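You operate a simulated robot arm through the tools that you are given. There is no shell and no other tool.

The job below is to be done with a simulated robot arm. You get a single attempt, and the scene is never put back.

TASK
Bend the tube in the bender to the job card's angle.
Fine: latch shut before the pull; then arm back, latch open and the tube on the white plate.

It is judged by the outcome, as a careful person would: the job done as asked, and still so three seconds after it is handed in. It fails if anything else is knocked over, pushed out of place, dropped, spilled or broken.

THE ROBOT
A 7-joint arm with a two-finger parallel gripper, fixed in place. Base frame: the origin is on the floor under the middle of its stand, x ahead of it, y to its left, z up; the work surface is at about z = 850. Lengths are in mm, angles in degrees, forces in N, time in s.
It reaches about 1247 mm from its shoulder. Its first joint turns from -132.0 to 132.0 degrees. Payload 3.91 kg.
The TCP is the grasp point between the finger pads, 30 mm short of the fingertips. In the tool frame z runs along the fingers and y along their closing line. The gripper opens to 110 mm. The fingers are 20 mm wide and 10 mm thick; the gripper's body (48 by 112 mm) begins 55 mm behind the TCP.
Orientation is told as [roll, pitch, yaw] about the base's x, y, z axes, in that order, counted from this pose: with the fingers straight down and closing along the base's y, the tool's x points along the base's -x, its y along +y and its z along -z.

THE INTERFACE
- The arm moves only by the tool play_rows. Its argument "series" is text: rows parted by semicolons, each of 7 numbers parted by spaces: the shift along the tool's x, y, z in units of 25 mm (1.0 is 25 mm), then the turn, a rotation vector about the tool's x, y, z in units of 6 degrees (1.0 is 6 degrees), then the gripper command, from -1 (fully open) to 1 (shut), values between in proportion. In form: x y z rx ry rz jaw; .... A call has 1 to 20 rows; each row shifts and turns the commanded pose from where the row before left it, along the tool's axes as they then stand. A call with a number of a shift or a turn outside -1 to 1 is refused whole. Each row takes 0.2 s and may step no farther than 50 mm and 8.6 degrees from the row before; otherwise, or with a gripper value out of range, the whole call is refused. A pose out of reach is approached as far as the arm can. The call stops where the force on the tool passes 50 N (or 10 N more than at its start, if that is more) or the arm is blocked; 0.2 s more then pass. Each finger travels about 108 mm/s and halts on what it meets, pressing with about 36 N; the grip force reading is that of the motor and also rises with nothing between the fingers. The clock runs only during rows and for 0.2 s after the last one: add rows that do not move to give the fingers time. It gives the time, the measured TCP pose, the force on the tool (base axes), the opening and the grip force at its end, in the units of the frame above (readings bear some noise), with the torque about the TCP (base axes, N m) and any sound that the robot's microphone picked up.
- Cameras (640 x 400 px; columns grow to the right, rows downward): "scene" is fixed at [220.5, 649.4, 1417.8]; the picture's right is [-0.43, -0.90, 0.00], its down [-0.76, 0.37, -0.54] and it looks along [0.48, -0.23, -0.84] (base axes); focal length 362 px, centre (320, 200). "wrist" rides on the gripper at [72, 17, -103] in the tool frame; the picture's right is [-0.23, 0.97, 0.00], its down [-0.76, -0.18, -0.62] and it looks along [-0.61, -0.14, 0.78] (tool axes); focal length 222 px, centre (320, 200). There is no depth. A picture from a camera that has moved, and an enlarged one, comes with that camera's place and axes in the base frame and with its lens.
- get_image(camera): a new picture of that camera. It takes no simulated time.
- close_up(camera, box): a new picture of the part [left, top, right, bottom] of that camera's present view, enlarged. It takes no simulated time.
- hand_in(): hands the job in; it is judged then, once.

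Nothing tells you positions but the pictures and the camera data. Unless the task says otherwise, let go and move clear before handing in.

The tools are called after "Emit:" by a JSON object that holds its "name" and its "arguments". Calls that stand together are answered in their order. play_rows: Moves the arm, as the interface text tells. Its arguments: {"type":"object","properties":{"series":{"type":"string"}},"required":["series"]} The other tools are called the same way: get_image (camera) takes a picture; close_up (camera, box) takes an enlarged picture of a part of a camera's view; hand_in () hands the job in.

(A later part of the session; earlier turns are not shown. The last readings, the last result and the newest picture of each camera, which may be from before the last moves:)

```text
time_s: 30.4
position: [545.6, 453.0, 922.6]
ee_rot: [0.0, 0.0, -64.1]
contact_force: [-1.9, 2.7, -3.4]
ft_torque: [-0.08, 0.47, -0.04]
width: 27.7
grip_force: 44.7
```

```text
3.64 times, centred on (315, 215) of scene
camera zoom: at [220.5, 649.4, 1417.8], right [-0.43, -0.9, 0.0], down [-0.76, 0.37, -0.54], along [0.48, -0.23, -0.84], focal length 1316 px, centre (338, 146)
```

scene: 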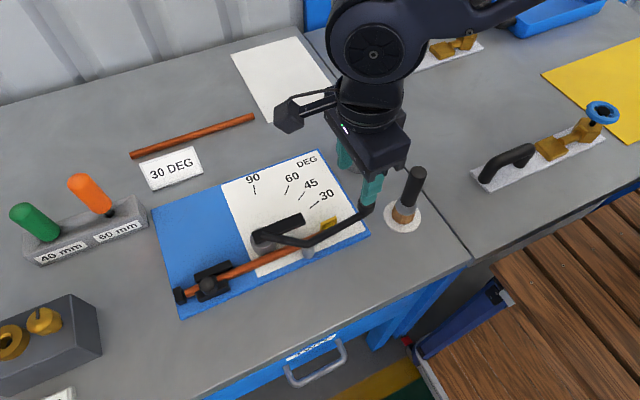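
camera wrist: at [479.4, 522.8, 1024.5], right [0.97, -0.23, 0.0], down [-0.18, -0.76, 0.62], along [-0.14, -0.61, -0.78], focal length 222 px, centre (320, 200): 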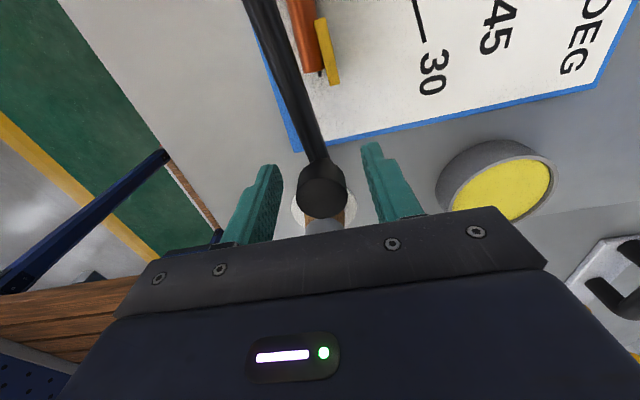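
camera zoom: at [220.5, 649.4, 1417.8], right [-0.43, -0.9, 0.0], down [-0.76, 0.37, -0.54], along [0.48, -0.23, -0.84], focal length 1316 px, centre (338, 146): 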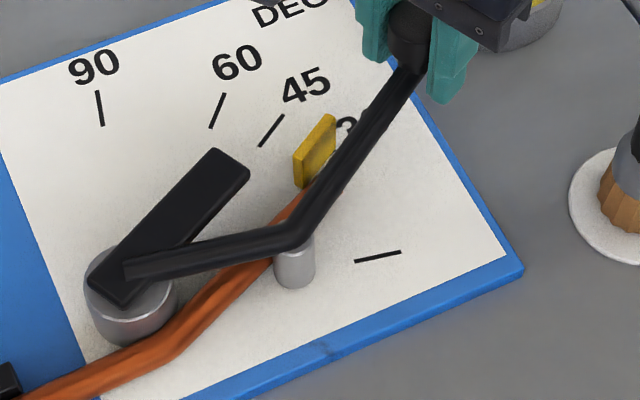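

The pointer is almost on the 30 mark (lever turned about 26–27°). Now I'll back the lever off 8° and look at the unloaded tube to see any springback.

Emit:
{"name": "play_rows", "arguments": {"series": "0.0259 -0.118 0 0 0 0.1667 0.65; 0.0259 -0.118 0 0 0 0.1667 0.65; 0.0259 -0.118 0 0 0 0.1667 0.65; 0.0259 -0.118 0 0 0 0.1667 0.65; 0.0259 -0.118 0 0 0 0.1667 0.65; 0.0259 -0.118 0 0 0 0.1667 0.65; 0.0259 -0.118 0 0 0 0.1667 0.65; 0.0259 -0.118 0 0 0 0.1667 0.65; 0 0 0 0 0 0 0.65"}}

Emit:
{"name": "close_up", "arguments": {"camera": "wrist", "box": [220, 0, 480, 160]}}

Emit:
{"name": "close_up", "arguments": {"camera": "scene", "box": [240, 160, 390, 270]}}

```text
time_s: 32.4
position: [520.8, 449.0, 921.5]
ee_rot: [0.0, 0.0, -72.1]
contact_force: [1.2, -10.7, -0.4]
ft_torque: [-0.36, 0.59, -0.05]
width: 27.9
grip_force: 45.6
```

```text
2.46 times, centred on (350, 80) of wrist
camera zoom: at [514.6, 523.9, 1025.1], right [1.0, 0.08, 0.0], down [0.07, -0.78, 0.62], along [0.05, -0.62, -0.78], focal length 547 px, centre (246, 495)
```

zoom: 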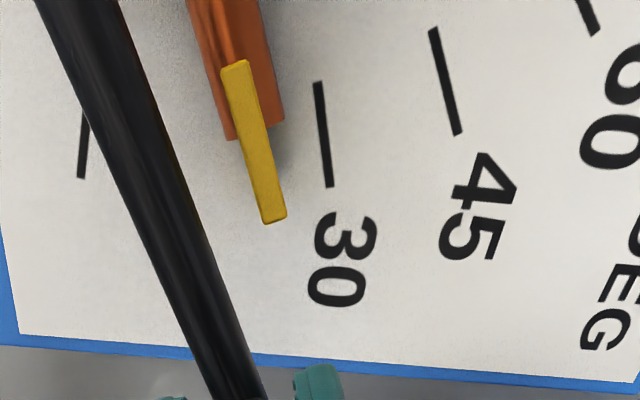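

```text
3.64 times, centred on (315, 215) of scene
camera zoom: at [220.5, 649.4, 1417.8], right [-0.43, -0.9, 0.0], down [-0.76, 0.37, -0.54], along [0.48, -0.23, -0.84], focal length 1316 px, centre (338, 146)
```

zoom: 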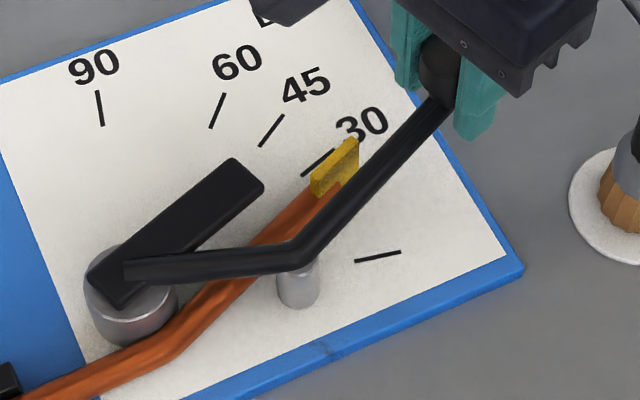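

The tube stays bent as the lever comes back, so I can measure it unloaded. I'll take tight close-ups of the tube legs for an accurate angle.

Emit:
{"name": "close_up", "arguments": {"camera": "scene", "box": [270, 195, 350, 245]}}

Emit:
{"name": "close_up", "arguments": {"camera": "scene", "box": [210, 220, 310, 290]}}

Emit:
{"name": "close_up", "arguments": {"camera": "wrist", "box": [270, 0, 370, 70]}}

```text
8.00 times, centred on (310, 220) of scene
camera zoom: at [220.5, 649.4, 1417.8], right [-0.43, -0.9, 0.0], down [-0.76, 0.37, -0.54], along [0.48, -0.23, -0.84], focal length 2896 px, centre (400, 40)
```

zoom: 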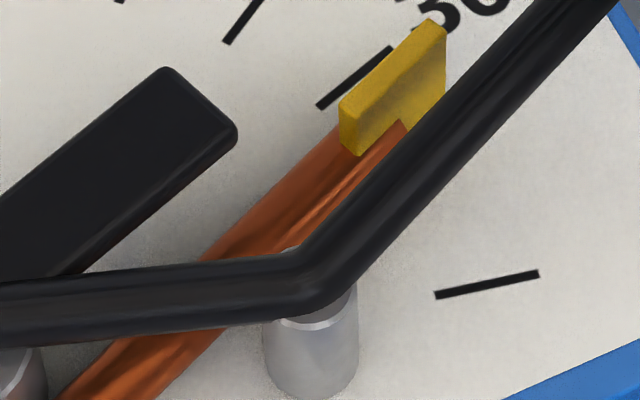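

```text
5.71 times, centred on (260, 255) of scene
camera zoom: at [220.5, 649.4, 1417.8], right [-0.43, -0.9, 0.0], down [-0.76, 0.37, -0.54], along [0.48, -0.23, -0.84], focal length 2068 px, centre (663, -114)
```

zoom: 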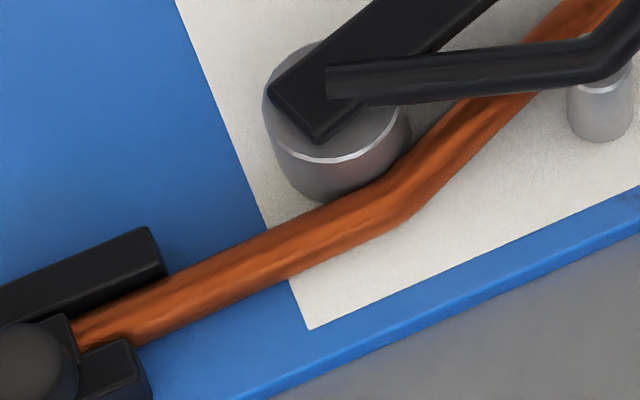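

```text
5.71 times, centred on (320, 35) of wrist
camera zoom: at [514.6, 523.9, 1025.1], right [1.0, 0.08, 0.0], down [0.07, -0.78, 0.62], along [0.05, -0.62, -0.78], focal length 1269 px, centre (320, 1143)
```

zoom: 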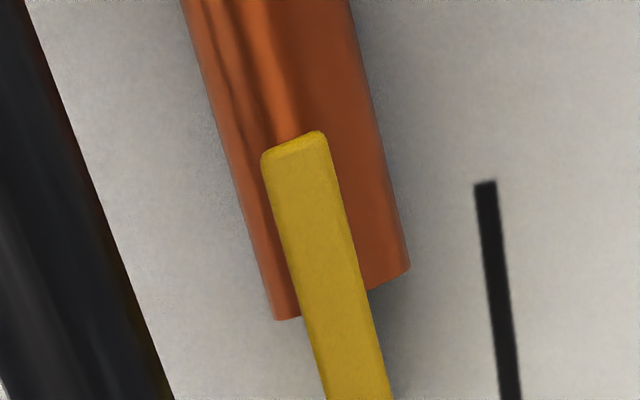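

The two cameras suggest the unloaded tube is roughly 22–26°, not precise enough. I'll swing the lever back to its start so nothing hides the tube, then view both legs in one overhead picture.

Emit:
{"name": "play_rows", "arguments": {"series": "0.0259 -0.118 0 0 0 0.1667 0.65; 0.0159 -0.118 0 0 0 0.1667 0.65; 0.0259 -0.118 0 0 0 0.1667 0.65; 0.0259 -0.118 0 0 0 0.1667 0.65; 0.0259 -0.118 0 0 0 0.1667 0.65; 0.0259 -0.118 0 0 0 0.1667 0.65; 0.0259 -0.118 0 0 0 0.1667 0.65; 0.0259 -0.118 0 0 0 0.1667 0.65; 0.0259 -0.118 0 0 0 0.1667 0.65; 0.0259 -0.118 0 0 0 0.1667 0.65; 0.0259 -0.118 0 0 0 0.1667 0.65; 0.0259 -0.118 0 0 0 0.1667 0.65; 0.0259 -0.118 0 0 0 0.1667 0.65; 0.0259 -0.118 0 0 0 0.1667 0.65; 0.0259 -0.118 0 0 0 0.1667 0.65; 0 0 0 0 0 0 0.65"}}

Emit:
{"name": "close_up", "arguments": {"camera": "wrist", "box": [220, 0, 480, 160]}}

Emit:
{"name": "close_up", "arguments": {"camera": "scene", "box": [210, 160, 390, 290]}}

```text
time_s: 35.8
position: [476.4, 449.4, 921.6]
ee_rot: [0.0, 0.0, -87.0]
contact_force: [-1.2, -17.2, -1.5]
ft_torque: [-0.9, 0.55, -0.04]
width: 27.6
grip_force: 44.6
```

```text
2.46 times, centred on (350, 80) of wrist
camera zoom: at [489.9, 523.5, 1025.2], right [0.98, -0.18, 0.0], down [-0.14, -0.77, 0.62], along [-0.11, -0.61, -0.78], focal length 547 px, centre (246, 495)
```

zoom: 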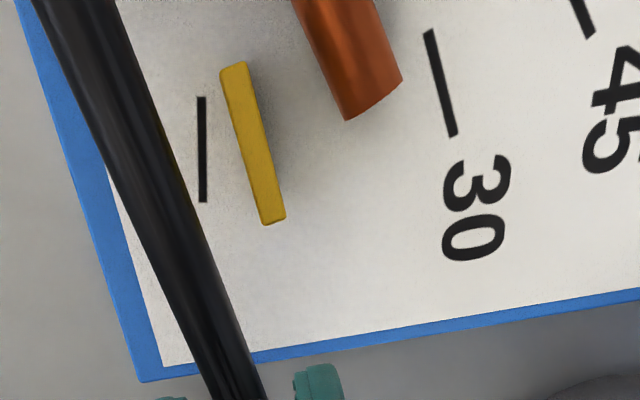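

```text
3.08 times, centred on (300, 225) of scene
camera zoom: at [220.5, 649.4, 1417.8], right [-0.43, -0.9, 0.0], down [-0.76, 0.37, -0.54], along [0.48, -0.23, -0.84], focal length 1114 px, centre (382, 123)
```

zoom: 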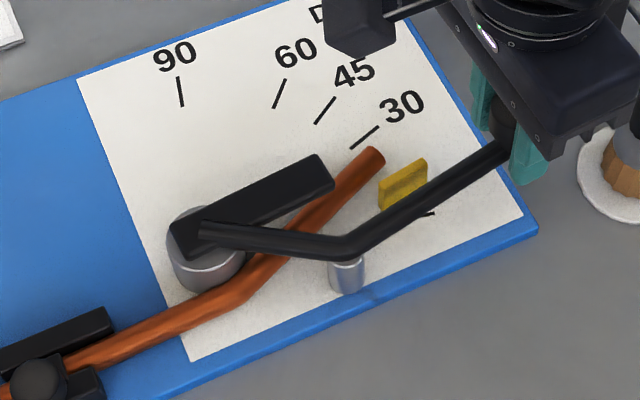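

Emit:
{"name": "play_rows", "arguments": {"series": "0.0059 -0.118 0 0 0 0.1667 0.65; 0.0159 -0.118 0 0 0 0.1667 0.65; 0.0259 -0.118 0 0 0 0.1667 0.65; 0 0 0 0 0 0 0.65"}}

Emit:
{"name": "close_up", "arguments": {"camera": "wrist", "box": [220, 0, 480, 160]}}

```text
time_s: 36.8
position: [468.2, 450.9, 921.9]
ee_rot: [0.0, 0.1, -89.9]
contact_force: [-0.4, 3.1, -7.8]
ft_torque: [0.86, 0.53, 0.15]
width: 27.7
grip_force: 45.6
```

```text
2.46 times, centred on (350, 80) of wrist
camera zoom: at [484.5, 524.1, 1025.2], right [0.97, -0.23, 0.0], down [-0.18, -0.76, 0.62], along [-0.14, -0.61, -0.78], focal length 547 px, centre (246, 495)
```

zoom: 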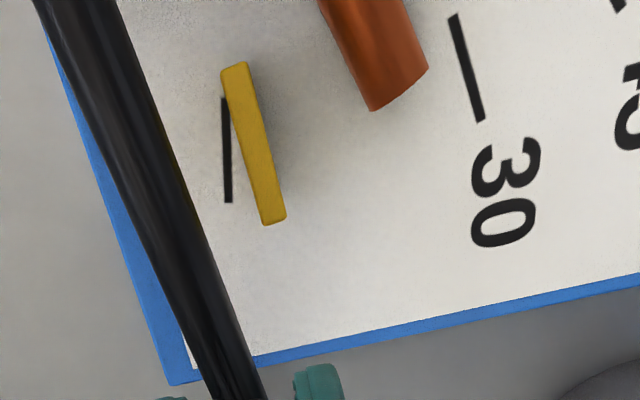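

The lever is about 1° from where it started. I'll ease it back a little more to find its rest stop, watching the force.

Emit:
{"name": "play_rows", "arguments": {"series": "0.0129 -0.059 0 0 0 0.0833 0.65; 0.0129 -0.059 0 0 0 0.0833 0.65; 0 0 0 0 0 0 0.65"}}

Emit:
{"name": "close_up", "arguments": {"camera": "wrist", "box": [220, 0, 480, 160]}}

```text
time_s: 37.6
position: [464.7, 451.6, 923.9]
ee_rot: [0.1, 0.1, -91.0]
contact_force: [0.7, 5.0, 5.8]
ft_torque: [-0.41, 0.65, 0.06]
width: 27.6
grip_force: 45.3
```

```text
2.46 times, centred on (350, 80) of wrist
camera zoom: at [483.2, 524.3, 1025.2], right [0.97, -0.24, 0.0], down [-0.19, -0.76, 0.62], along [-0.15, -0.6, -0.78], focal length 547 px, centre (246, 495)
```

zoom: 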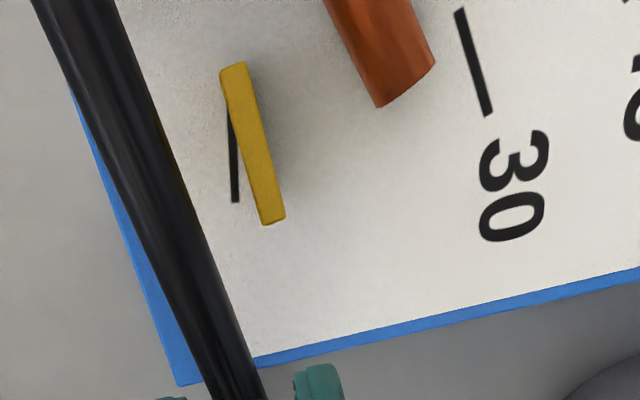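

Emit:
{"name": "play_rows", "arguments": {"series": "0.0129 -0.059 0 0 0 0.0833 0.65; 0.0129 -0.059 0 0 0 0.0833 0.65; 0 0 0 0 0 0 0.65"}}

Emit:
{"name": "close_up", "arguments": {"camera": "wrist", "box": [220, 0, 480, 160]}}

```text
time_s: 38.4
position: [464.8, 451.5, 922.1]
ee_rot: [0.2, 0.1, -92.1]
contact_force: [21.2, 6.4, -3.5]
ft_torque: [0.11, 0.23, 0.0]
width: 28.0
grip_force: 45.3
```

```text
2.46 times, centred on (350, 80) of wrist
camera zoom: at [483.0, 524.2, 1025.2], right [0.96, -0.26, 0.0], down [-0.21, -0.76, 0.62], along [-0.16, -0.6, -0.78], focal length 547 px, centre (246, 495)
```

zoom: 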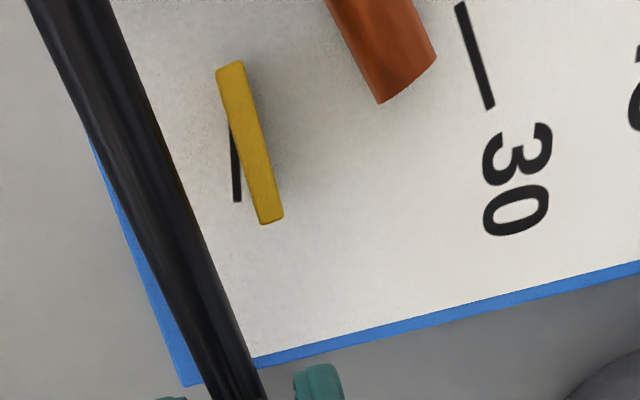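

The rest stop is at the same place the lever started, so zero is confirmed (the pointer sits about 2° ahead of the zero mark even at rest). I'll release the lever, rise, and take clear measurements of the tube.

Emit:
{"name": "play_rows", "arguments": {"series": "0 0.04 0 0 0 0 0.3; 0 0 0 0 0 0 0; 0 0 0 0 0 0 0; 0 0 -0.7 0 0 0 0; 0 0 -1 0 0 0 0; 0 0 -1 0 0 0 0; 0 0 -1 0 0 0 0; 0 0 -1 0 0 0 0; 0 0 0 0 0 0 0"}}

Emit:
{"name": "get_image", "arguments": {"camera": "scene"}}

Emit:
{"name": "close_up", "arguments": {"camera": "scene", "box": [160, 160, 370, 310]}}

Emit:
{"name": "get_image", "arguments": {"camera": "wrist"}}

```text
time_s: 40.4
position: [464.9, 451.1, 1037.2]
ee_rot: [0.1, 0.0, -92.0]
contact_force: [-0.5, -0.8, 0.0]
ft_torque: [0.03, 0.02, 0.01]
width: 54.9
grip_force: 0.0
```

```text
taken
```

scene: 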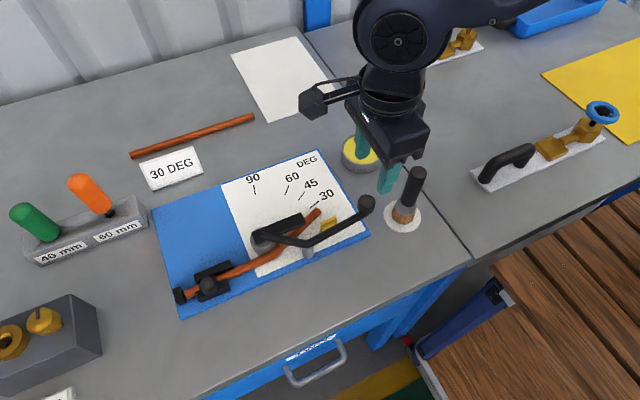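

```text
2.67 times, centred on (265, 235) of scene
camera zoom: at [220.5, 649.4, 1417.8], right [-0.43, -0.9, 0.0], down [-0.76, 0.37, -0.54], along [0.48, -0.23, -0.84], focal length 965 px, centre (467, 107)
```

zoom: 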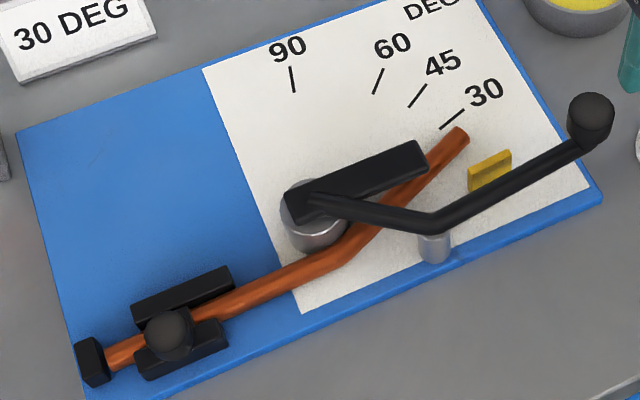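

```text
taken
camera wrist: at [482.9, 523.9, 1140.7], right [0.97, -0.26, 0.0], down [-0.2, -0.76, 0.62], along [-0.16, -0.6, -0.78], focal length 222 px, centre (320, 200)
```

wrist: 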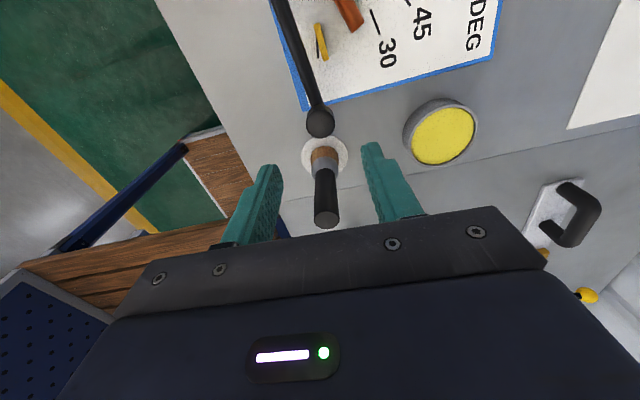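

Emit:
{"name": "close_up", "arguments": {"camera": "scene", "box": [262, 200, 342, 250]}}

Emit:
{"name": "close_up", "arguments": {"camera": "scene", "box": [200, 230, 290, 290]}}

```text
8.00 times, centred on (302, 225) of scene
camera zoom: at [220.5, 649.4, 1417.8], right [-0.43, -0.9, 0.0], down [-0.76, 0.37, -0.54], along [0.48, -0.23, -0.84], focal length 2896 px, centre (464, 0)
```

zoom: 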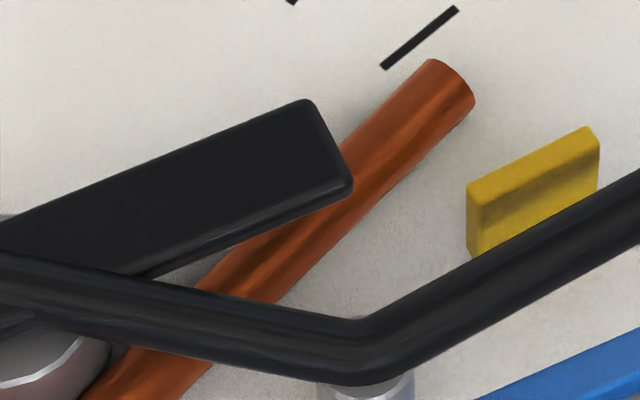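

```text
6.67 times, centred on (245, 260) of scene
camera zoom: at [220.5, 649.4, 1417.8], right [-0.43, -0.9, 0.0], down [-0.76, 0.37, -0.54], along [0.48, -0.23, -0.84], focal length 2413 px, centre (820, -200)
```

zoom: 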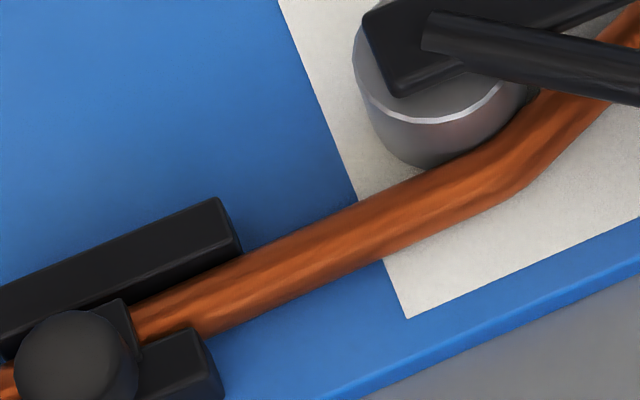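

From both cameras the unloaded tube reads about 23–25°, with the bend vertex near (470, 617). I'll take one more overhead picture with both legs in view to pin it down before pulling further.

Emit:
{"name": "play_rows", "arguments": {"series": "1 0 0 0 0 -0.17 0; 1 0 0 0 0 -0.17 0; 1 0 0 0 0 0 0; 1 0 0 0 0 0 0; 1 0 0 0 0 0 0; 1 0 0 0 0 0 0; 1 0 0 0 0 0 0; 0 0 0 0 0 0 0; 0 0 0 0 0 0 0"}}

Emit:
{"name": "get_image", "arguments": {"camera": "wrist"}}

Emit:
{"name": "close_up", "arguments": {"camera": "wrist", "box": [220, 0, 440, 200]}}

```text
time_s: 42.4
position: [464.3, 626.7, 1040.7]
ee_rot: [0.0, 0.0, -89.9]
contact_force: [-0.1, -1.0, -0.1]
ft_torque: [0.01, 0.01, -0.05]
width: 54.7
grip_force: 0.0
```

```text
taken
camera wrist: at [480.7, 700.6, 1142.9], right [0.97, -0.23, 0.0], down [-0.18, -0.76, 0.62], along [-0.14, -0.61, -0.78], focal length 222 px, centre (320, 200)
```

wrist: 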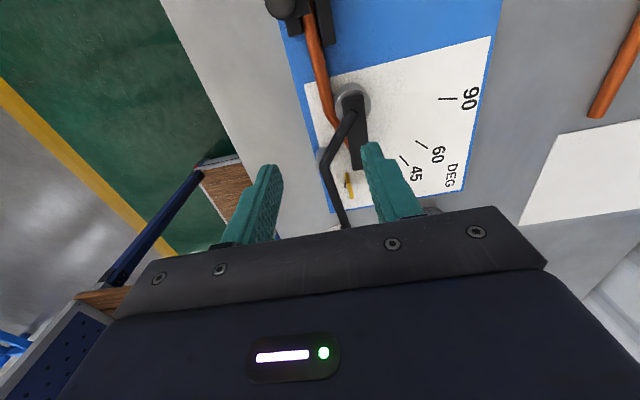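

```text
2.00 times, centred on (330, 100) of wrist
camera zoom: at [480.7, 700.6, 1142.9], right [0.97, -0.23, 0.0], down [-0.18, -0.76, 0.62], along [-0.14, -0.61, -0.78], focal length 444 px, centre (300, 400)
```

zoom: 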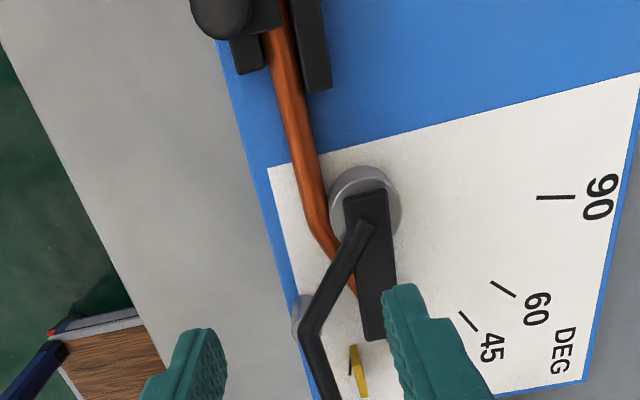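

The view is partly blocked, but the scene close-up gives a sensitive measure (about 7 zoomed pixels per degree at the tube's end), so I'll use that. Returning to the lever knob for the next pull.

Emit:
{"name": "play_rows", "arguments": {"series": "-1 0 0 0 0 0 0; -1 0 0 0 0 0 0; -1 0 0 0 0 0 0; -1 0 0 0 0 0 0; -1 0 0 0 0 0 0; -1 0 0 0 0 0 0; -1 0 0 0 0 0 0; 0 0.01 0.5 0 0 0 0; 0 0 1 0 0 0 0; 0 0 1 0 0 0 0; 0 0 1 0 0 0 0; 0 0 0.7 0 0 0 0; 0 0 0.5 0 0 0 0; 0 0 0 0 0 0 0"}}

Emit:
{"name": "get_image", "arguments": {"camera": "wrist"}}

```text
time_s: 45.4
position: [463.0, 451.0, 921.3]
ee_rot: [0.0, 0.0, -89.9]
contact_force: [-0.6, -0.1, 0.1]
ft_torque: [0.0, 0.0, 0.0]
width: 54.9
grip_force: 0.0
```

```text
taken
camera wrist: at [480.5, 524.5, 1023.5], right [0.97, -0.23, 0.0], down [-0.18, -0.76, 0.62], along [-0.14, -0.61, -0.78], focal length 222 px, centre (320, 200)
```

wrist: 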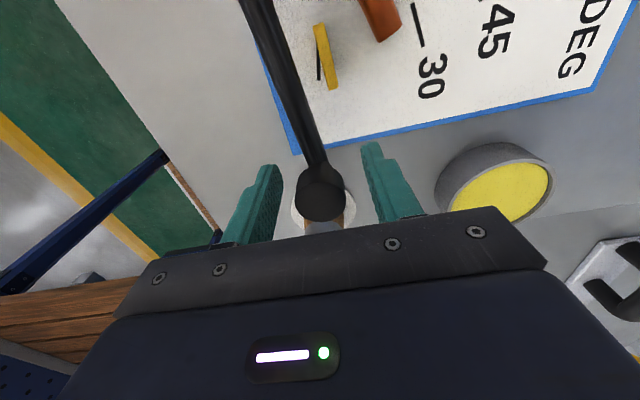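

The knob is again between the fingers. Closing on it with a small centring shift.

Emit:
{"name": "play_rows", "arguments": {"series": "0.02 0.05 0 0 0 0 0; 0 0 0 0 0 0 0.4; 0 0 0 0 0 0 0.65; 0 0 0 0 0 0 0.65"}}

```text
time_s: 46.4
position: [466.4, 451.5, 921.8]
ee_rot: [0.0, 0.0, -89.9]
contact_force: [-0.9, -1.2, -0.5]
ft_torque: [-0.33, 0.61, 0.03]
width: 27.8
grip_force: 45.0
```

Gripped. Swinging 24° first (below the earlier maximum), checking forces.

Emit:
{"name": "play_rows", "arguments": {"series": "-0.0361 0.176 0 0 0 -0.25 0.65; -0.0361 0.176 0 0 0 -0.25 0.65; -0.0361 0.176 0 0 0 -0.25 0.65; -0.0361 0.176 0 0 0 -0.25 0.65; -0.0361 0.176 0 0 0 -0.25 0.65; -0.0361 0.176 0 0 0 -0.25 0.65; -0.0361 0.176 0 0 0 -0.25 0.65; -0.0361 0.176 0 0 0 -0.25 0.65; -0.0361 0.176 0 0 0 -0.25 0.65; -0.0361 0.176 0 0 0 -0.25 0.65; -0.0361 0.176 0 0 0 -0.25 0.65; -0.0361 0.176 0 0 0 -0.25 0.65; -0.0361 0.176 0 0 0 -0.25 0.65; -0.0361 0.176 0 0 0 -0.25 0.65; -0.0361 0.176 0 0 0 -0.25 0.65; -0.0361 0.176 0 0 0 -0.25 0.65; 0 0 0 0 0 0 0.65"}}

Emit:
{"name": "close_up", "arguments": {"camera": "wrist", "box": [220, 0, 480, 160]}}

```text
time_s: 50.0
position: [537.7, 451.6, 921.6]
ee_rot: [0.1, 0.1, -65.9]
contact_force: [-0.1, 3.1, -6.3]
ft_torque: [0.24, 0.77, -0.03]
width: 27.5
grip_force: 45.1
```

```text
2.46 times, centred on (350, 80) of wrist
camera zoom: at [523.0, 526.0, 1024.7], right [0.98, 0.19, 0.0], down [0.15, -0.77, 0.62], along [0.12, -0.61, -0.78], focal length 547 px, centre (246, 495)
```

zoom: 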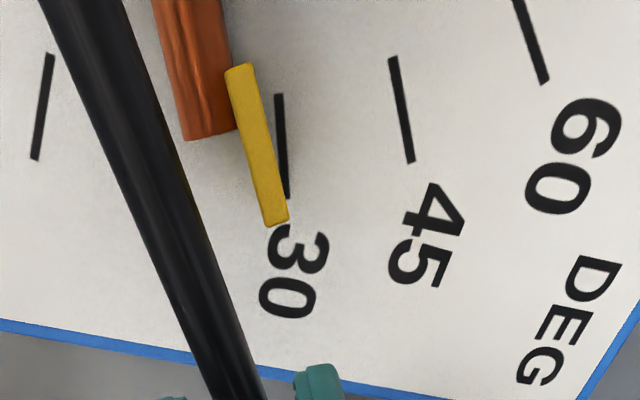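

Rotation about 24.5°. Now pulling 7.5° further, past the earlier maximum.

Emit:
{"name": "play_rows", "arguments": {"series": "-0.0237 0.1174 0 0 0 -0.1667 0.65; -0.0237 0.1174 0 0 0 -0.1667 0.65; -0.0237 0.1174 0 0 0 -0.1667 0.65; -0.0237 0.1174 0 0 0 -0.1667 0.65; -0.0237 0.1174 0 0 0 -0.1667 0.65; -0.0237 0.1174 0 0 0 -0.1667 0.65; -0.0237 0.1174 0 0 0 -0.1667 0.65; -0.0118 0.0587 0 0 0 -0.0833 0.65; 0 0 0 0 0 0 0.65"}}

Emit:
{"name": "close_up", "arguments": {"camera": "wrist", "box": [220, 0, 480, 160]}}

Emit:
{"name": "close_up", "arguments": {"camera": "scene", "box": [240, 160, 390, 270]}}

```text
time_s: 52.0
position: [558.0, 457.4, 922.2]
ee_rot: [0.0, 0.1, -58.4]
contact_force: [-5.5, 6.4, -9.5]
ft_torque: [-0.23, 0.66, 0.25]
width: 27.9
grip_force: 44.4
```

```text
2.46 times, centred on (350, 80) of wrist
camera zoom: at [534.6, 529.6, 1024.7], right [0.95, 0.32, 0.0], down [0.25, -0.74, 0.62], along [0.2, -0.59, -0.78], focal length 547 px, centre (246, 495)
```

zoom: 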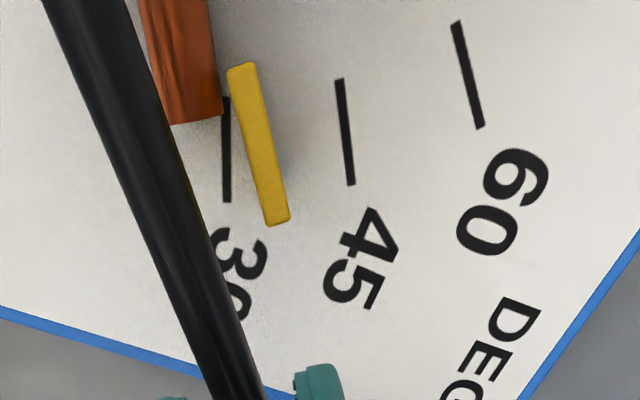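

```text
3.64 times, centred on (315, 215) of scene
camera zoom: at [220.5, 649.4, 1417.8], right [-0.43, -0.9, 0.0], down [-0.76, 0.37, -0.54], along [0.48, -0.23, -0.84], focal length 1316 px, centre (338, 146)
```

zoom: 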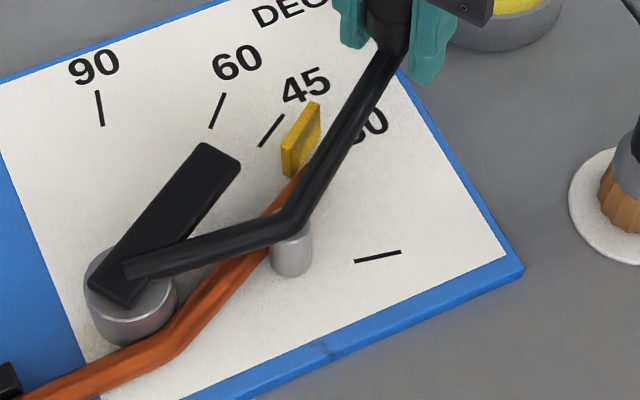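

Lever turned about 31.7°; the loaded tube end measures about 29°. Backing the lever off 16° to see the tube relaxed.

Emit:
{"name": "play_rows", "arguments": {"series": "0.0386 -0.1755 0 0 0 0.25 0.65; 0.0386 -0.1755 0 0 0 0.25 0.65; 0.0386 -0.1755 0 0 0 0.25 0.65; 0.0386 -0.1755 0 0 0 0.25 0.65; 0.0386 -0.1755 0 0 0 0.25 0.65; 0.0386 -0.1755 0 0 0 0.25 0.65; 0.0386 -0.1755 0 0 0 0.25 0.65; 0.0386 -0.1755 0 0 0 0.25 0.65; 0.0386 -0.1755 0 0 0 0.25 0.65; 0.0386 -0.1755 0 0 0 0.25 0.65; 0.0386 -0.1755 0 0 0 0.25 0.65; 0 0 0 0 0 0 0.65"}}

Emit:
{"name": "close_up", "arguments": {"camera": "wrist", "box": [220, 0, 480, 160]}}

Emit:
{"name": "close_up", "arguments": {"camera": "scene", "box": [262, 200, 342, 250]}}

Emit:
{"name": "close_up", "arguments": {"camera": "scene", "box": [200, 230, 290, 290]}}

```text
time_s: 54.6
position: [510.7, 448.2, 921.2]
ee_rot: [0.0, 0.0, -75.0]
contact_force: [2.0, -13.3, -13.0]
ft_torque: [-1.16, 0.24, -0.17]
width: 27.7
grip_force: 44.6
```

```text
2.46 times, centred on (350, 80) of wrist
camera zoom: at [508.0, 523.5, 1024.9], right [1.0, 0.03, 0.0], down [0.03, -0.78, 0.62], along [0.02, -0.62, -0.78], focal length 547 px, centre (246, 495)
```

zoom: 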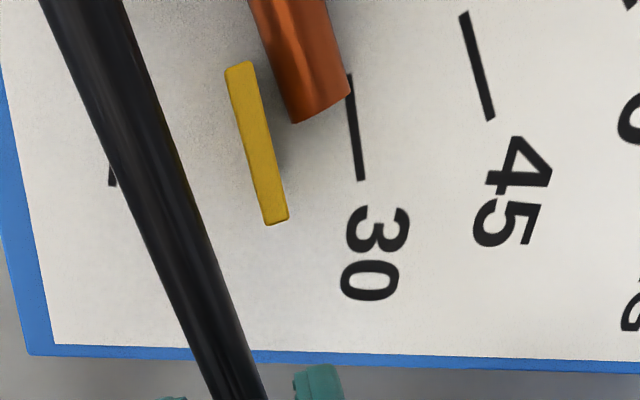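

```text
8.00 times, centred on (302, 225) of scene
camera zoom: at [220.5, 649.4, 1417.8], right [-0.43, -0.9, 0.0], down [-0.76, 0.37, -0.54], along [0.48, -0.23, -0.84], focal length 2896 px, centre (464, 0)
```

zoom: 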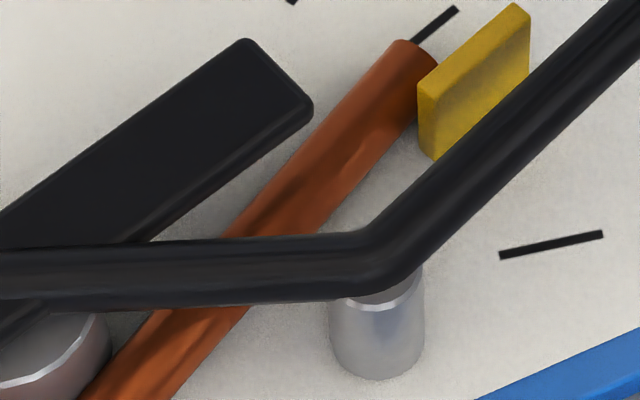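

```text
6.67 times, centred on (245, 260) of scene
camera zoom: at [220.5, 649.4, 1417.8], right [-0.43, -0.9, 0.0], down [-0.76, 0.37, -0.54], along [0.48, -0.23, -0.84], focal length 2413 px, centre (820, -200)
```

zoom: 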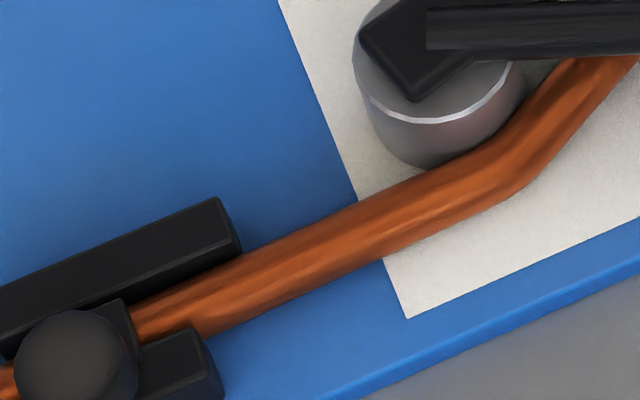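

The relaxed tube now reads about 27–28.5°. I'll take very tight close-ups of the tube's edges to measure it precisely before the last small pull.

Emit:
{"name": "close_up", "arguments": {"camera": "scene", "box": [292, 200, 324, 220]}}

Emit:
{"name": "close_up", "arguments": {"camera": "scene", "box": [268, 234, 300, 254]}}

Emit:
{"name": "close_up", "arguments": {"camera": "scene", "box": [230, 262, 262, 282]}}

Emit:
{"name": "close_up", "arguments": {"camera": "scene", "box": [248, 252, 280, 272]}}

```text
16.00 times, centred on (308, 210) of scene
camera zoom: at [220.5, 649.4, 1417.8], right [-0.43, -0.9, 0.0], down [-0.76, 0.37, -0.54], along [0.48, -0.23, -0.84], focal length 5792 px, centre (512, 40)
```

zoom: 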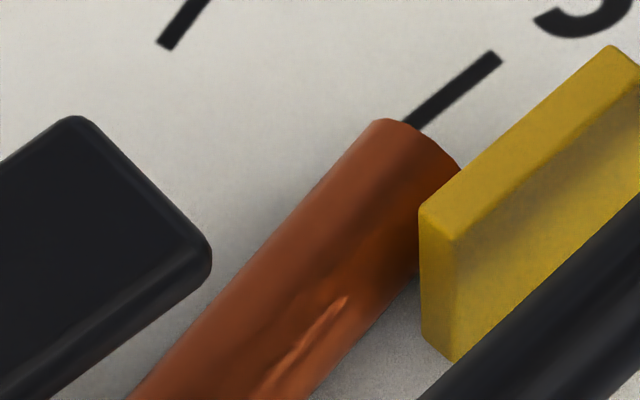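

```text
16.00 times, centred on (284, 244) of scene
camera zoom: at [220.5, 649.4, 1417.8], right [-0.43, -0.9, 0.0], down [-0.76, 0.37, -0.54], along [0.48, -0.23, -0.84], focal length 5792 px, centre (896, -504)
```

zoom: 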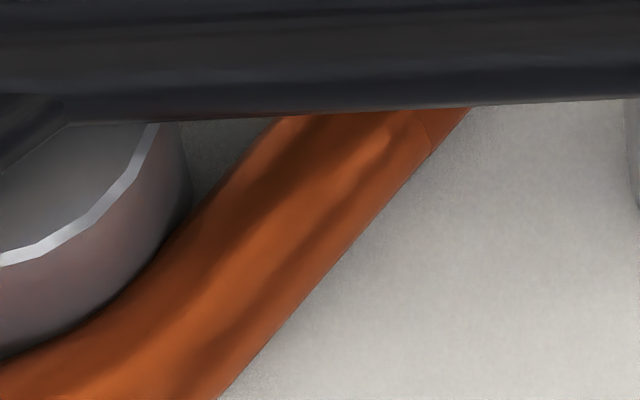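

```text
16.00 times, centred on (246, 272) of scene
camera zoom: at [220.5, 649.4, 1417.8], right [-0.43, -0.9, 0.0], down [-0.76, 0.37, -0.54], along [0.48, -0.23, -0.84], focal length 5792 px, centre (1504, -952)
```

zoom: 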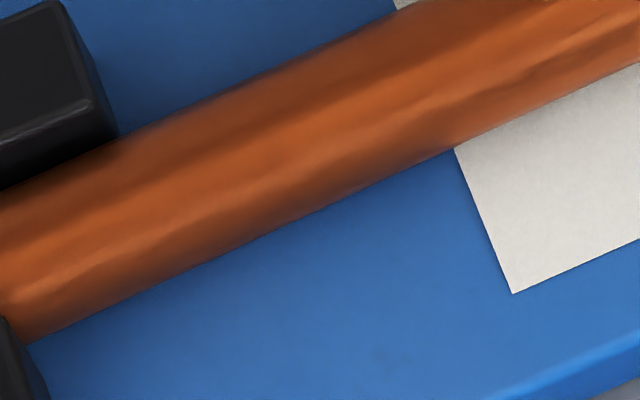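

```text
16.00 times, centred on (264, 262) of scene
camera zoom: at [220.5, 649.4, 1417.8], right [-0.43, -0.9, 0.0], down [-0.76, 0.37, -0.54], along [0.48, -0.23, -0.84], focal length 5792 px, centre (1216, -792)
```

zoom: 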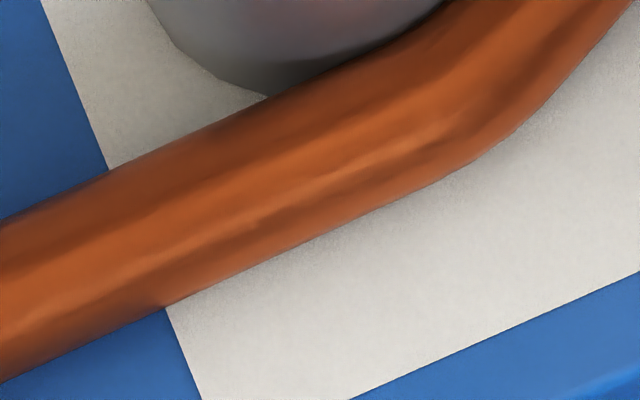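

Tight measurement: the free leg is at 27.5° and the clamped leg at about +1°, so the real bend is about 26.5–27°. It tracks the lever nearly one-to-one, so I need about 3° more. First returning to the previous maximum.

Emit:
{"name": "play_rows", "arguments": {"series": "-0.0361 0.176 0 0 0 -0.25 0.65; -0.0361 0.176 0 0 0 -0.25 0.65; -0.0361 0.176 0 0 0 -0.25 0.65; -0.0361 0.176 0 0 0 -0.25 0.65; -0.0361 0.176 0 0 0 -0.25 0.65; -0.0361 0.176 0 0 0 -0.25 0.65; -0.0361 0.176 0 0 0 -0.25 0.65; -0.0361 0.176 0 0 0 -0.25 0.65; -0.0361 0.176 0 0 0 -0.25 0.65; -0.0361 0.176 0 0 0 -0.25 0.65; -0.0361 0.176 0 0 0 -0.25 0.65; 0 0 0 0 0 0 0.65"}}

Emit:
{"name": "close_up", "arguments": {"camera": "scene", "box": [240, 160, 390, 270]}}

```text
time_s: 57.2
position: [558.7, 457.6, 922.2]
ee_rot: [0.1, 0.1, -58.4]
contact_force: [-0.6, -0.4, -2.0]
ft_torque: [0.33, 1.05, -0.03]
width: 27.7
grip_force: 44.9
```

```text
3.64 times, centred on (315, 215) of scene
camera zoom: at [220.5, 649.4, 1417.8], right [-0.43, -0.9, 0.0], down [-0.76, 0.37, -0.54], along [0.48, -0.23, -0.84], focal length 1316 px, centre (338, 146)
```

zoom: 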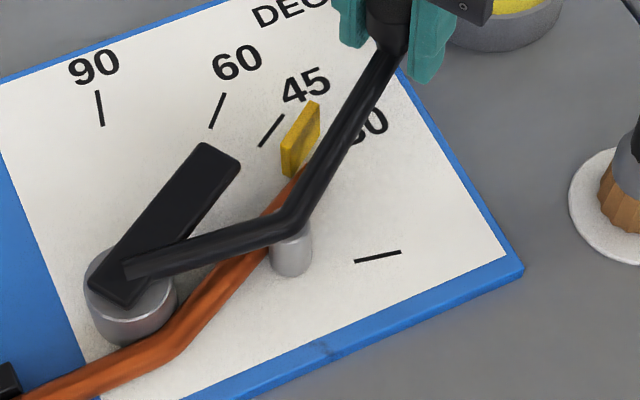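

Emit:
{"name": "play_rows", "arguments": {"series": "-0.0237 0.1174 0 0 0 -0.1667 0.65; -0.0237 0.1174 0 0 0 -0.1667 0.65; -0.0118 0.0587 0 0 0 -0.0833 0.65; 0 0 0 0 0 0 0.65"}}

Emit:
{"name": "close_up", "arguments": {"camera": "wrist", "box": [220, 0, 480, 160]}}

```text
time_s: 58.2
position: [564.8, 459.7, 922.0]
ee_rot: [0.1, 0.0, -55.9]
contact_force: [-2.2, 1.6, 5.5]
ft_torque: [0.14, 0.92, 0.01]
width: 27.7
grip_force: 44.9
```

```text
2.46 times, centred on (350, 80) of wrist
camera zoom: at [538.6, 531.2, 1025.1], right [0.93, 0.36, 0.0], down [0.28, -0.73, 0.62], along [0.22, -0.58, -0.78], focal length 547 px, centre (246, 495)
```

zoom: 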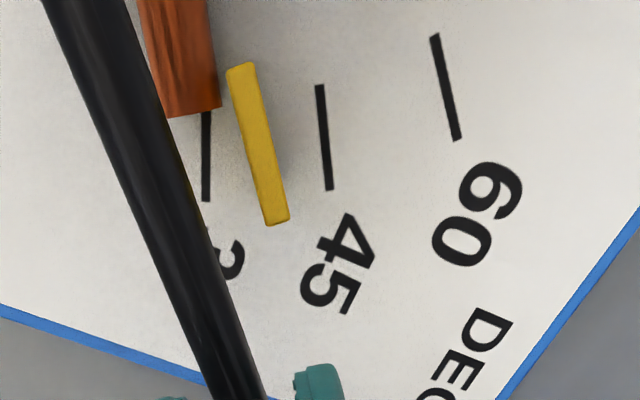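

Now backing off 20° to look at the relaxed tube in tight close-ups.

Emit:
{"name": "play_rows", "arguments": {"series": "0.0386 -0.1755 0 0 0 0.25 0.65; 0.0386 -0.1755 0 0 0 0.25 0.65; 0.0386 -0.1755 0 0 0 0.25 0.65; 0.0386 -0.1755 0 0 0 0.25 0.65; 0.0386 -0.1755 0 0 0 0.25 0.65; 0.0386 -0.1755 0 0 0 0.25 0.65; 0.0386 -0.1755 0 0 0 0.25 0.65; 0.0386 -0.1755 0 0 0 0.25 0.65; 0.0386 -0.1755 0 0 0 0.25 0.65; 0.0386 -0.1755 0 0 0 0.25 0.65; 0.0386 -0.1755 0 0 0 0.25 0.65; 0.0386 -0.1755 0 0 0 0.25 0.65; 0.0386 -0.1755 0 0 0 0.25 0.65; 0 0 0 0 0 0 0.65"}}

Emit:
{"name": "close_up", "arguments": {"camera": "scene", "box": [262, 194, 342, 244]}}

Emit:
{"name": "close_up", "arguments": {"camera": "scene", "box": [290, 198, 322, 218]}}

Emit:
{"name": "close_up", "arguments": {"camera": "scene", "box": [268, 234, 300, 254]}}

Emit:
{"name": "close_up", "arguments": {"camera": "scene", "box": [230, 262, 262, 282]}}

Emit:
{"name": "close_up", "arguments": {"camera": "wrist", "box": [220, 0, 480, 160]}}

```text
time_s: 61.2
position: [508.1, 447.3, 921.2]
ee_rot: [0.1, 0.0, -75.5]
contact_force: [-0.4, 8.4, 6.6]
ft_torque: [0.31, 0.54, -0.13]
width: 27.4
grip_force: 45.5
```

```text
8.00 times, centred on (302, 219) of scene
camera zoom: at [220.5, 649.4, 1417.8], right [-0.43, -0.9, 0.0], down [-0.76, 0.37, -0.54], along [0.48, -0.23, -0.84], focal length 2896 px, centre (464, 48)
```

zoom: 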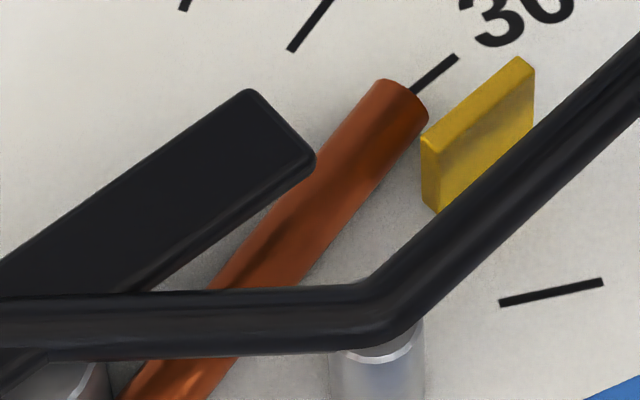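

```text
16.00 times, centred on (306, 208) of scene
camera zoom: at [220.5, 649.4, 1417.8], right [-0.43, -0.9, 0.0], down [-0.76, 0.37, -0.54], along [0.48, -0.23, -0.84], focal length 5792 px, centre (544, 72)
```

zoom: 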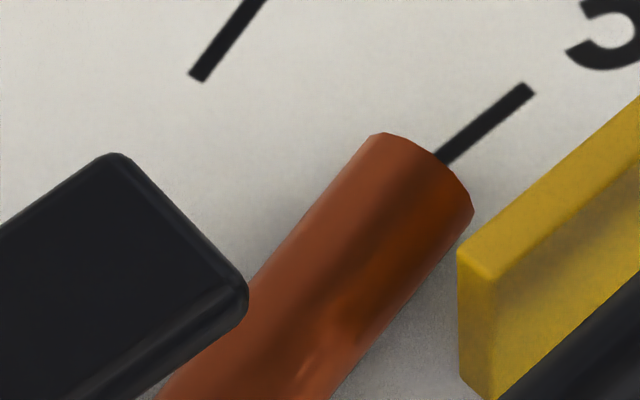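

```text
16.00 times, centred on (284, 244) of scene
camera zoom: at [220.5, 649.4, 1417.8], right [-0.43, -0.9, 0.0], down [-0.76, 0.37, -0.54], along [0.48, -0.23, -0.84], focal length 5792 px, centre (896, -504)
```

zoom: 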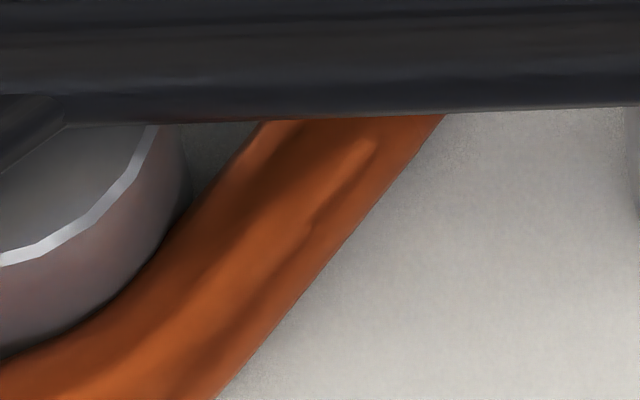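

```text
16.00 times, centred on (246, 272) of scene
camera zoom: at [220.5, 649.4, 1417.8], right [-0.43, -0.9, 0.0], down [-0.76, 0.37, -0.54], along [0.48, -0.23, -0.84], focal length 5792 px, centre (1504, -952)
```

zoom: 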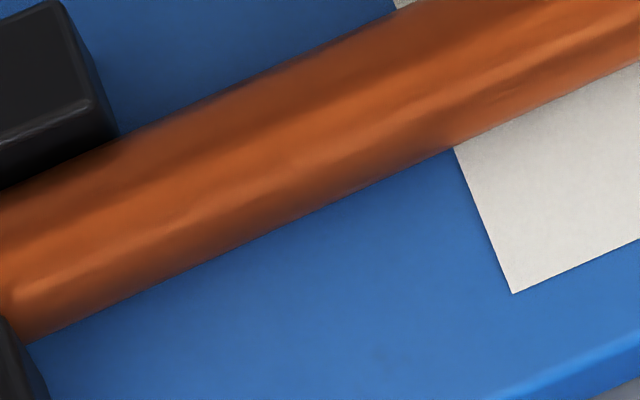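

```text
2.46 times, centred on (350, 80) of wrist
camera zoom: at [506.2, 523.2, 1025.0], right [1.0, 0.02, 0.0], down [0.02, -0.78, 0.62], along [0.02, -0.62, -0.78], focal length 547 px, centre (246, 495)
```

zoom: 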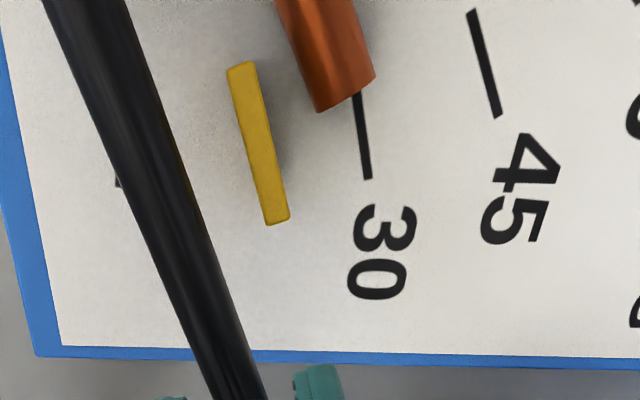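

Relaxed free leg is now 30.1°, with the clamped leg at about 1°, so the true bend is about 29.1°. A final pull about 0.8° beyond the last maximum should put it on 30°.

Emit:
{"name": "play_rows", "arguments": {"series": "-0.0361 0.176 0 0 0 -0.25 0.65; -0.0361 0.176 0 0 0 -0.25 0.65; -0.0361 0.176 0 0 0 -0.25 0.65; -0.0361 0.176 0 0 0 -0.25 0.65; -0.0361 0.176 0 0 0 -0.25 0.65; -0.0361 0.176 0 0 0 -0.25 0.65; -0.0361 0.176 0 0 0 -0.25 0.65; -0.0361 0.176 0 0 0 -0.25 0.65; -0.0361 0.176 0 0 0 -0.25 0.65; -0.0361 0.176 0 0 0 -0.25 0.65; -0.0361 0.176 0 0 0 -0.25 0.65; -0.0361 0.176 0 0 0 -0.25 0.65; -0.0361 0.176 0 0 0 -0.25 0.65; -0.0095 0.047 0 0 0 -0.0667 0.65; -0.0095 0.047 0 0 0 -0.0667 0.65; 0 0 0 0 0 0 0.65; 0 0 0 0 0 0 0.65"}}

```text
time_s: 64.8
position: [567.9, 460.1, 921.8]
ee_rot: [0.0, 0.0, -55.0]
contact_force: [-5.3, 9.6, -1.0]
ft_torque: [0.26, 0.87, 0.05]
width: 27.6
grip_force: 45.1
```

Now returning the lever toward its rest position, starting with 30°.

Emit:
{"name": "play_rows", "arguments": {"series": "0.0386 -0.1755 0 0 0 0.25 0.65; 0.0386 -0.1755 0 0 0 0.25 0.65; 0.0386 -0.1755 0 0 0 0.25 0.65; 0.0386 -0.1755 0 0 0 0.25 0.65; 0.0386 -0.1755 0 0 0 0.25 0.65; 0.0386 -0.1755 0 0 0 0.25 0.65; 0.0386 -0.1755 0 0 0 0.25 0.65; 0.0386 -0.1755 0 0 0 0.25 0.65; 0.0386 -0.1755 0 0 0 0.25 0.65; 0.0386 -0.1755 0 0 0 0.25 0.65; 0.0386 -0.1755 0 0 0 0.25 0.65; 0.0386 -0.1755 0 0 0 0.25 0.65; 0.0386 -0.1755 0 0 0 0.25 0.65; 0.0386 -0.1755 0 0 0 0.25 0.65; 0.0386 -0.1755 0 0 0 0.25 0.65; 0.0386 -0.1755 0 0 0 0.25 0.65; 0.0386 -0.1755 0 0 0 0.25 0.65; 0.0386 -0.1755 0 0 0 0.25 0.65; 0.0386 -0.1755 0 0 0 0.25 0.65; 0 0 0 0 0 0 0.65"}}

Emit:
{"name": "close_up", "arguments": {"camera": "scene", "box": [262, 194, 342, 244]}}

Emit:
{"name": "close_up", "arguments": {"camera": "scene", "box": [290, 198, 322, 218]}}

Emit:
{"name": "close_up", "arguments": {"camera": "scene", "box": [268, 234, 300, 254]}}

Emit:
{"name": "close_up", "arguments": {"camera": "scene", "box": [230, 262, 262, 282]}}

```text
time_s: 69.0
position: [483.7, 447.8, 923.3]
ee_rot: [-0.1, 0.0, -83.8]
contact_force: [-1.0, -12.1, -3.7]
ft_torque: [-0.85, 0.42, -0.14]
width: 27.8
grip_force: 45.5
```

```text
8.00 times, centred on (302, 219) of scene
camera zoom: at [220.5, 649.4, 1417.8], right [-0.43, -0.9, 0.0], down [-0.76, 0.37, -0.54], along [0.48, -0.23, -0.84], focal length 2896 px, centre (464, 48)
```

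zoom: 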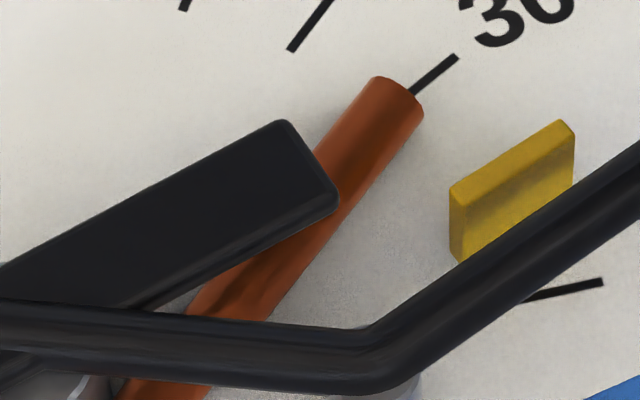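

```text
16.00 times, centred on (306, 208) of scene
camera zoom: at [220.5, 649.4, 1417.8], right [-0.43, -0.9, 0.0], down [-0.76, 0.37, -0.54], along [0.48, -0.23, -0.84], focal length 5792 px, centre (544, 72)
```

zoom: 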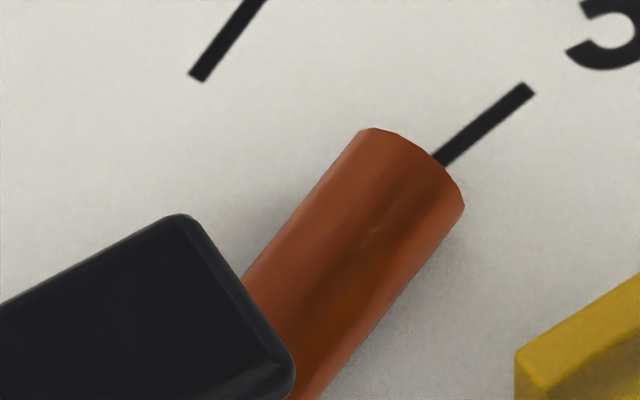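

```text
16.00 times, centred on (284, 244) of scene
camera zoom: at [220.5, 649.4, 1417.8], right [-0.43, -0.9, 0.0], down [-0.76, 0.37, -0.54], along [0.48, -0.23, -0.84], focal length 5792 px, centre (896, -504)
```

zoom: 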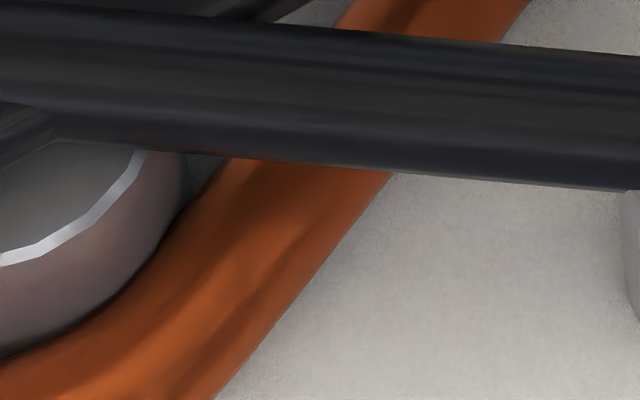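

```text
16.00 times, centred on (246, 272) of scene
camera zoom: at [220.5, 649.4, 1417.8], right [-0.43, -0.9, 0.0], down [-0.76, 0.37, -0.54], along [0.48, -0.23, -0.84], focal length 5792 px, centre (1504, -952)
```

zoom: 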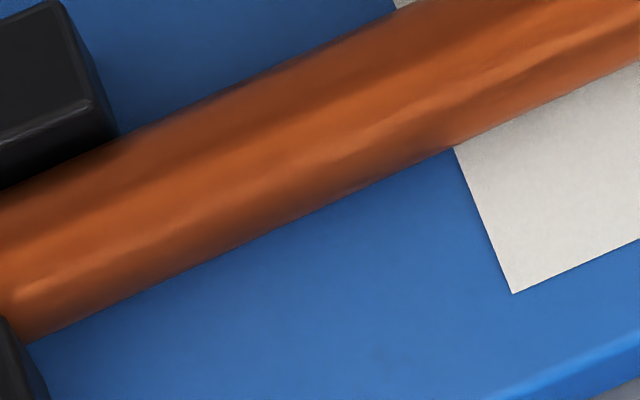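

The tube end moved another 0.6°, giving a bend of about 29.7° between legs. That's on the job card. Now I'll bring the lever back to its rest stop.

Emit:
{"name": "play_rows", "arguments": {"series": "0.0059 -0.118 0 0 0 0.1667 0.65; 0.0159 -0.118 0 0 0 0.1667 0.65; 0.0259 -0.118 0 0 0 0.1667 0.65; 0.0259 -0.118 0 0 0 0.1667 0.65; 0.0259 -0.118 0 0 0 0.1667 0.65; 0.0259 -0.118 0 0 0 0.1667 0.65; 0 0 0 0 0 0 0.65"}}

```text
time_s: 70.6
position: [466.0, 449.2, 922.8]
ee_rot: [0.0, 0.1, -89.7]
contact_force: [-0.9, 9.8, -5.7]
ft_torque: [0.15, 0.63, 0.13]
width: 27.6
grip_force: 45.4
```

Emit:
{"name": "play_rows", "arguments": {"series": "0.0159 -0.059 0 0 0 0 0.65; 0 0 0 0 0 0 0.65"}}

```text
time_s: 71.2
position: [464.6, 450.7, 922.2]
ee_rot: [0.0, 0.1, -89.7]
contact_force: [4.0, 9.1, -1.9]
ft_torque: [0.51, 0.51, -0.28]
width: 27.6
grip_force: 44.5
```

Emit:
{"name": "play_rows", "arguments": {"series": "0.01 -0.05 0 0 0 0 0.65; 0 0 0 0 0 0 0.65"}}

Emit:
{"name": "close_up", "arguments": {"camera": "wrist", "box": [220, 0, 480, 160]}}

```text
time_s: 71.8
position: [462.8, 450.5, 922.5]
ee_rot: [0.2, 0.1, -89.6]
contact_force: [6.6, 11.4, 4.5]
ft_torque: [-0.24, 0.52, -0.05]
width: 27.5
grip_force: 45.2
```

```text
2.46 times, centred on (350, 80) of wrist
camera zoom: at [480.1, 524.2, 1025.1], right [0.98, -0.22, 0.0], down [-0.17, -0.76, 0.62], along [-0.14, -0.61, -0.78], focal length 547 px, centre (246, 495)
```

zoom: 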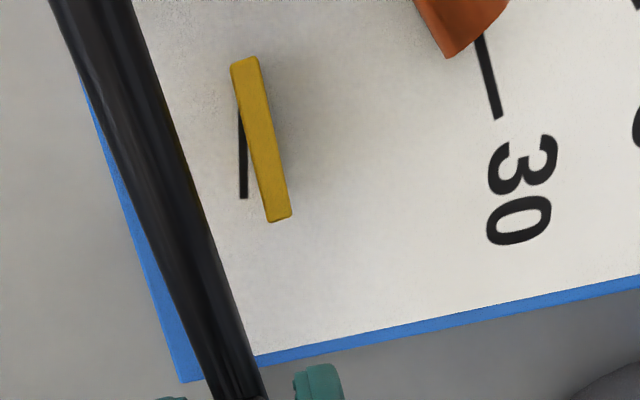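

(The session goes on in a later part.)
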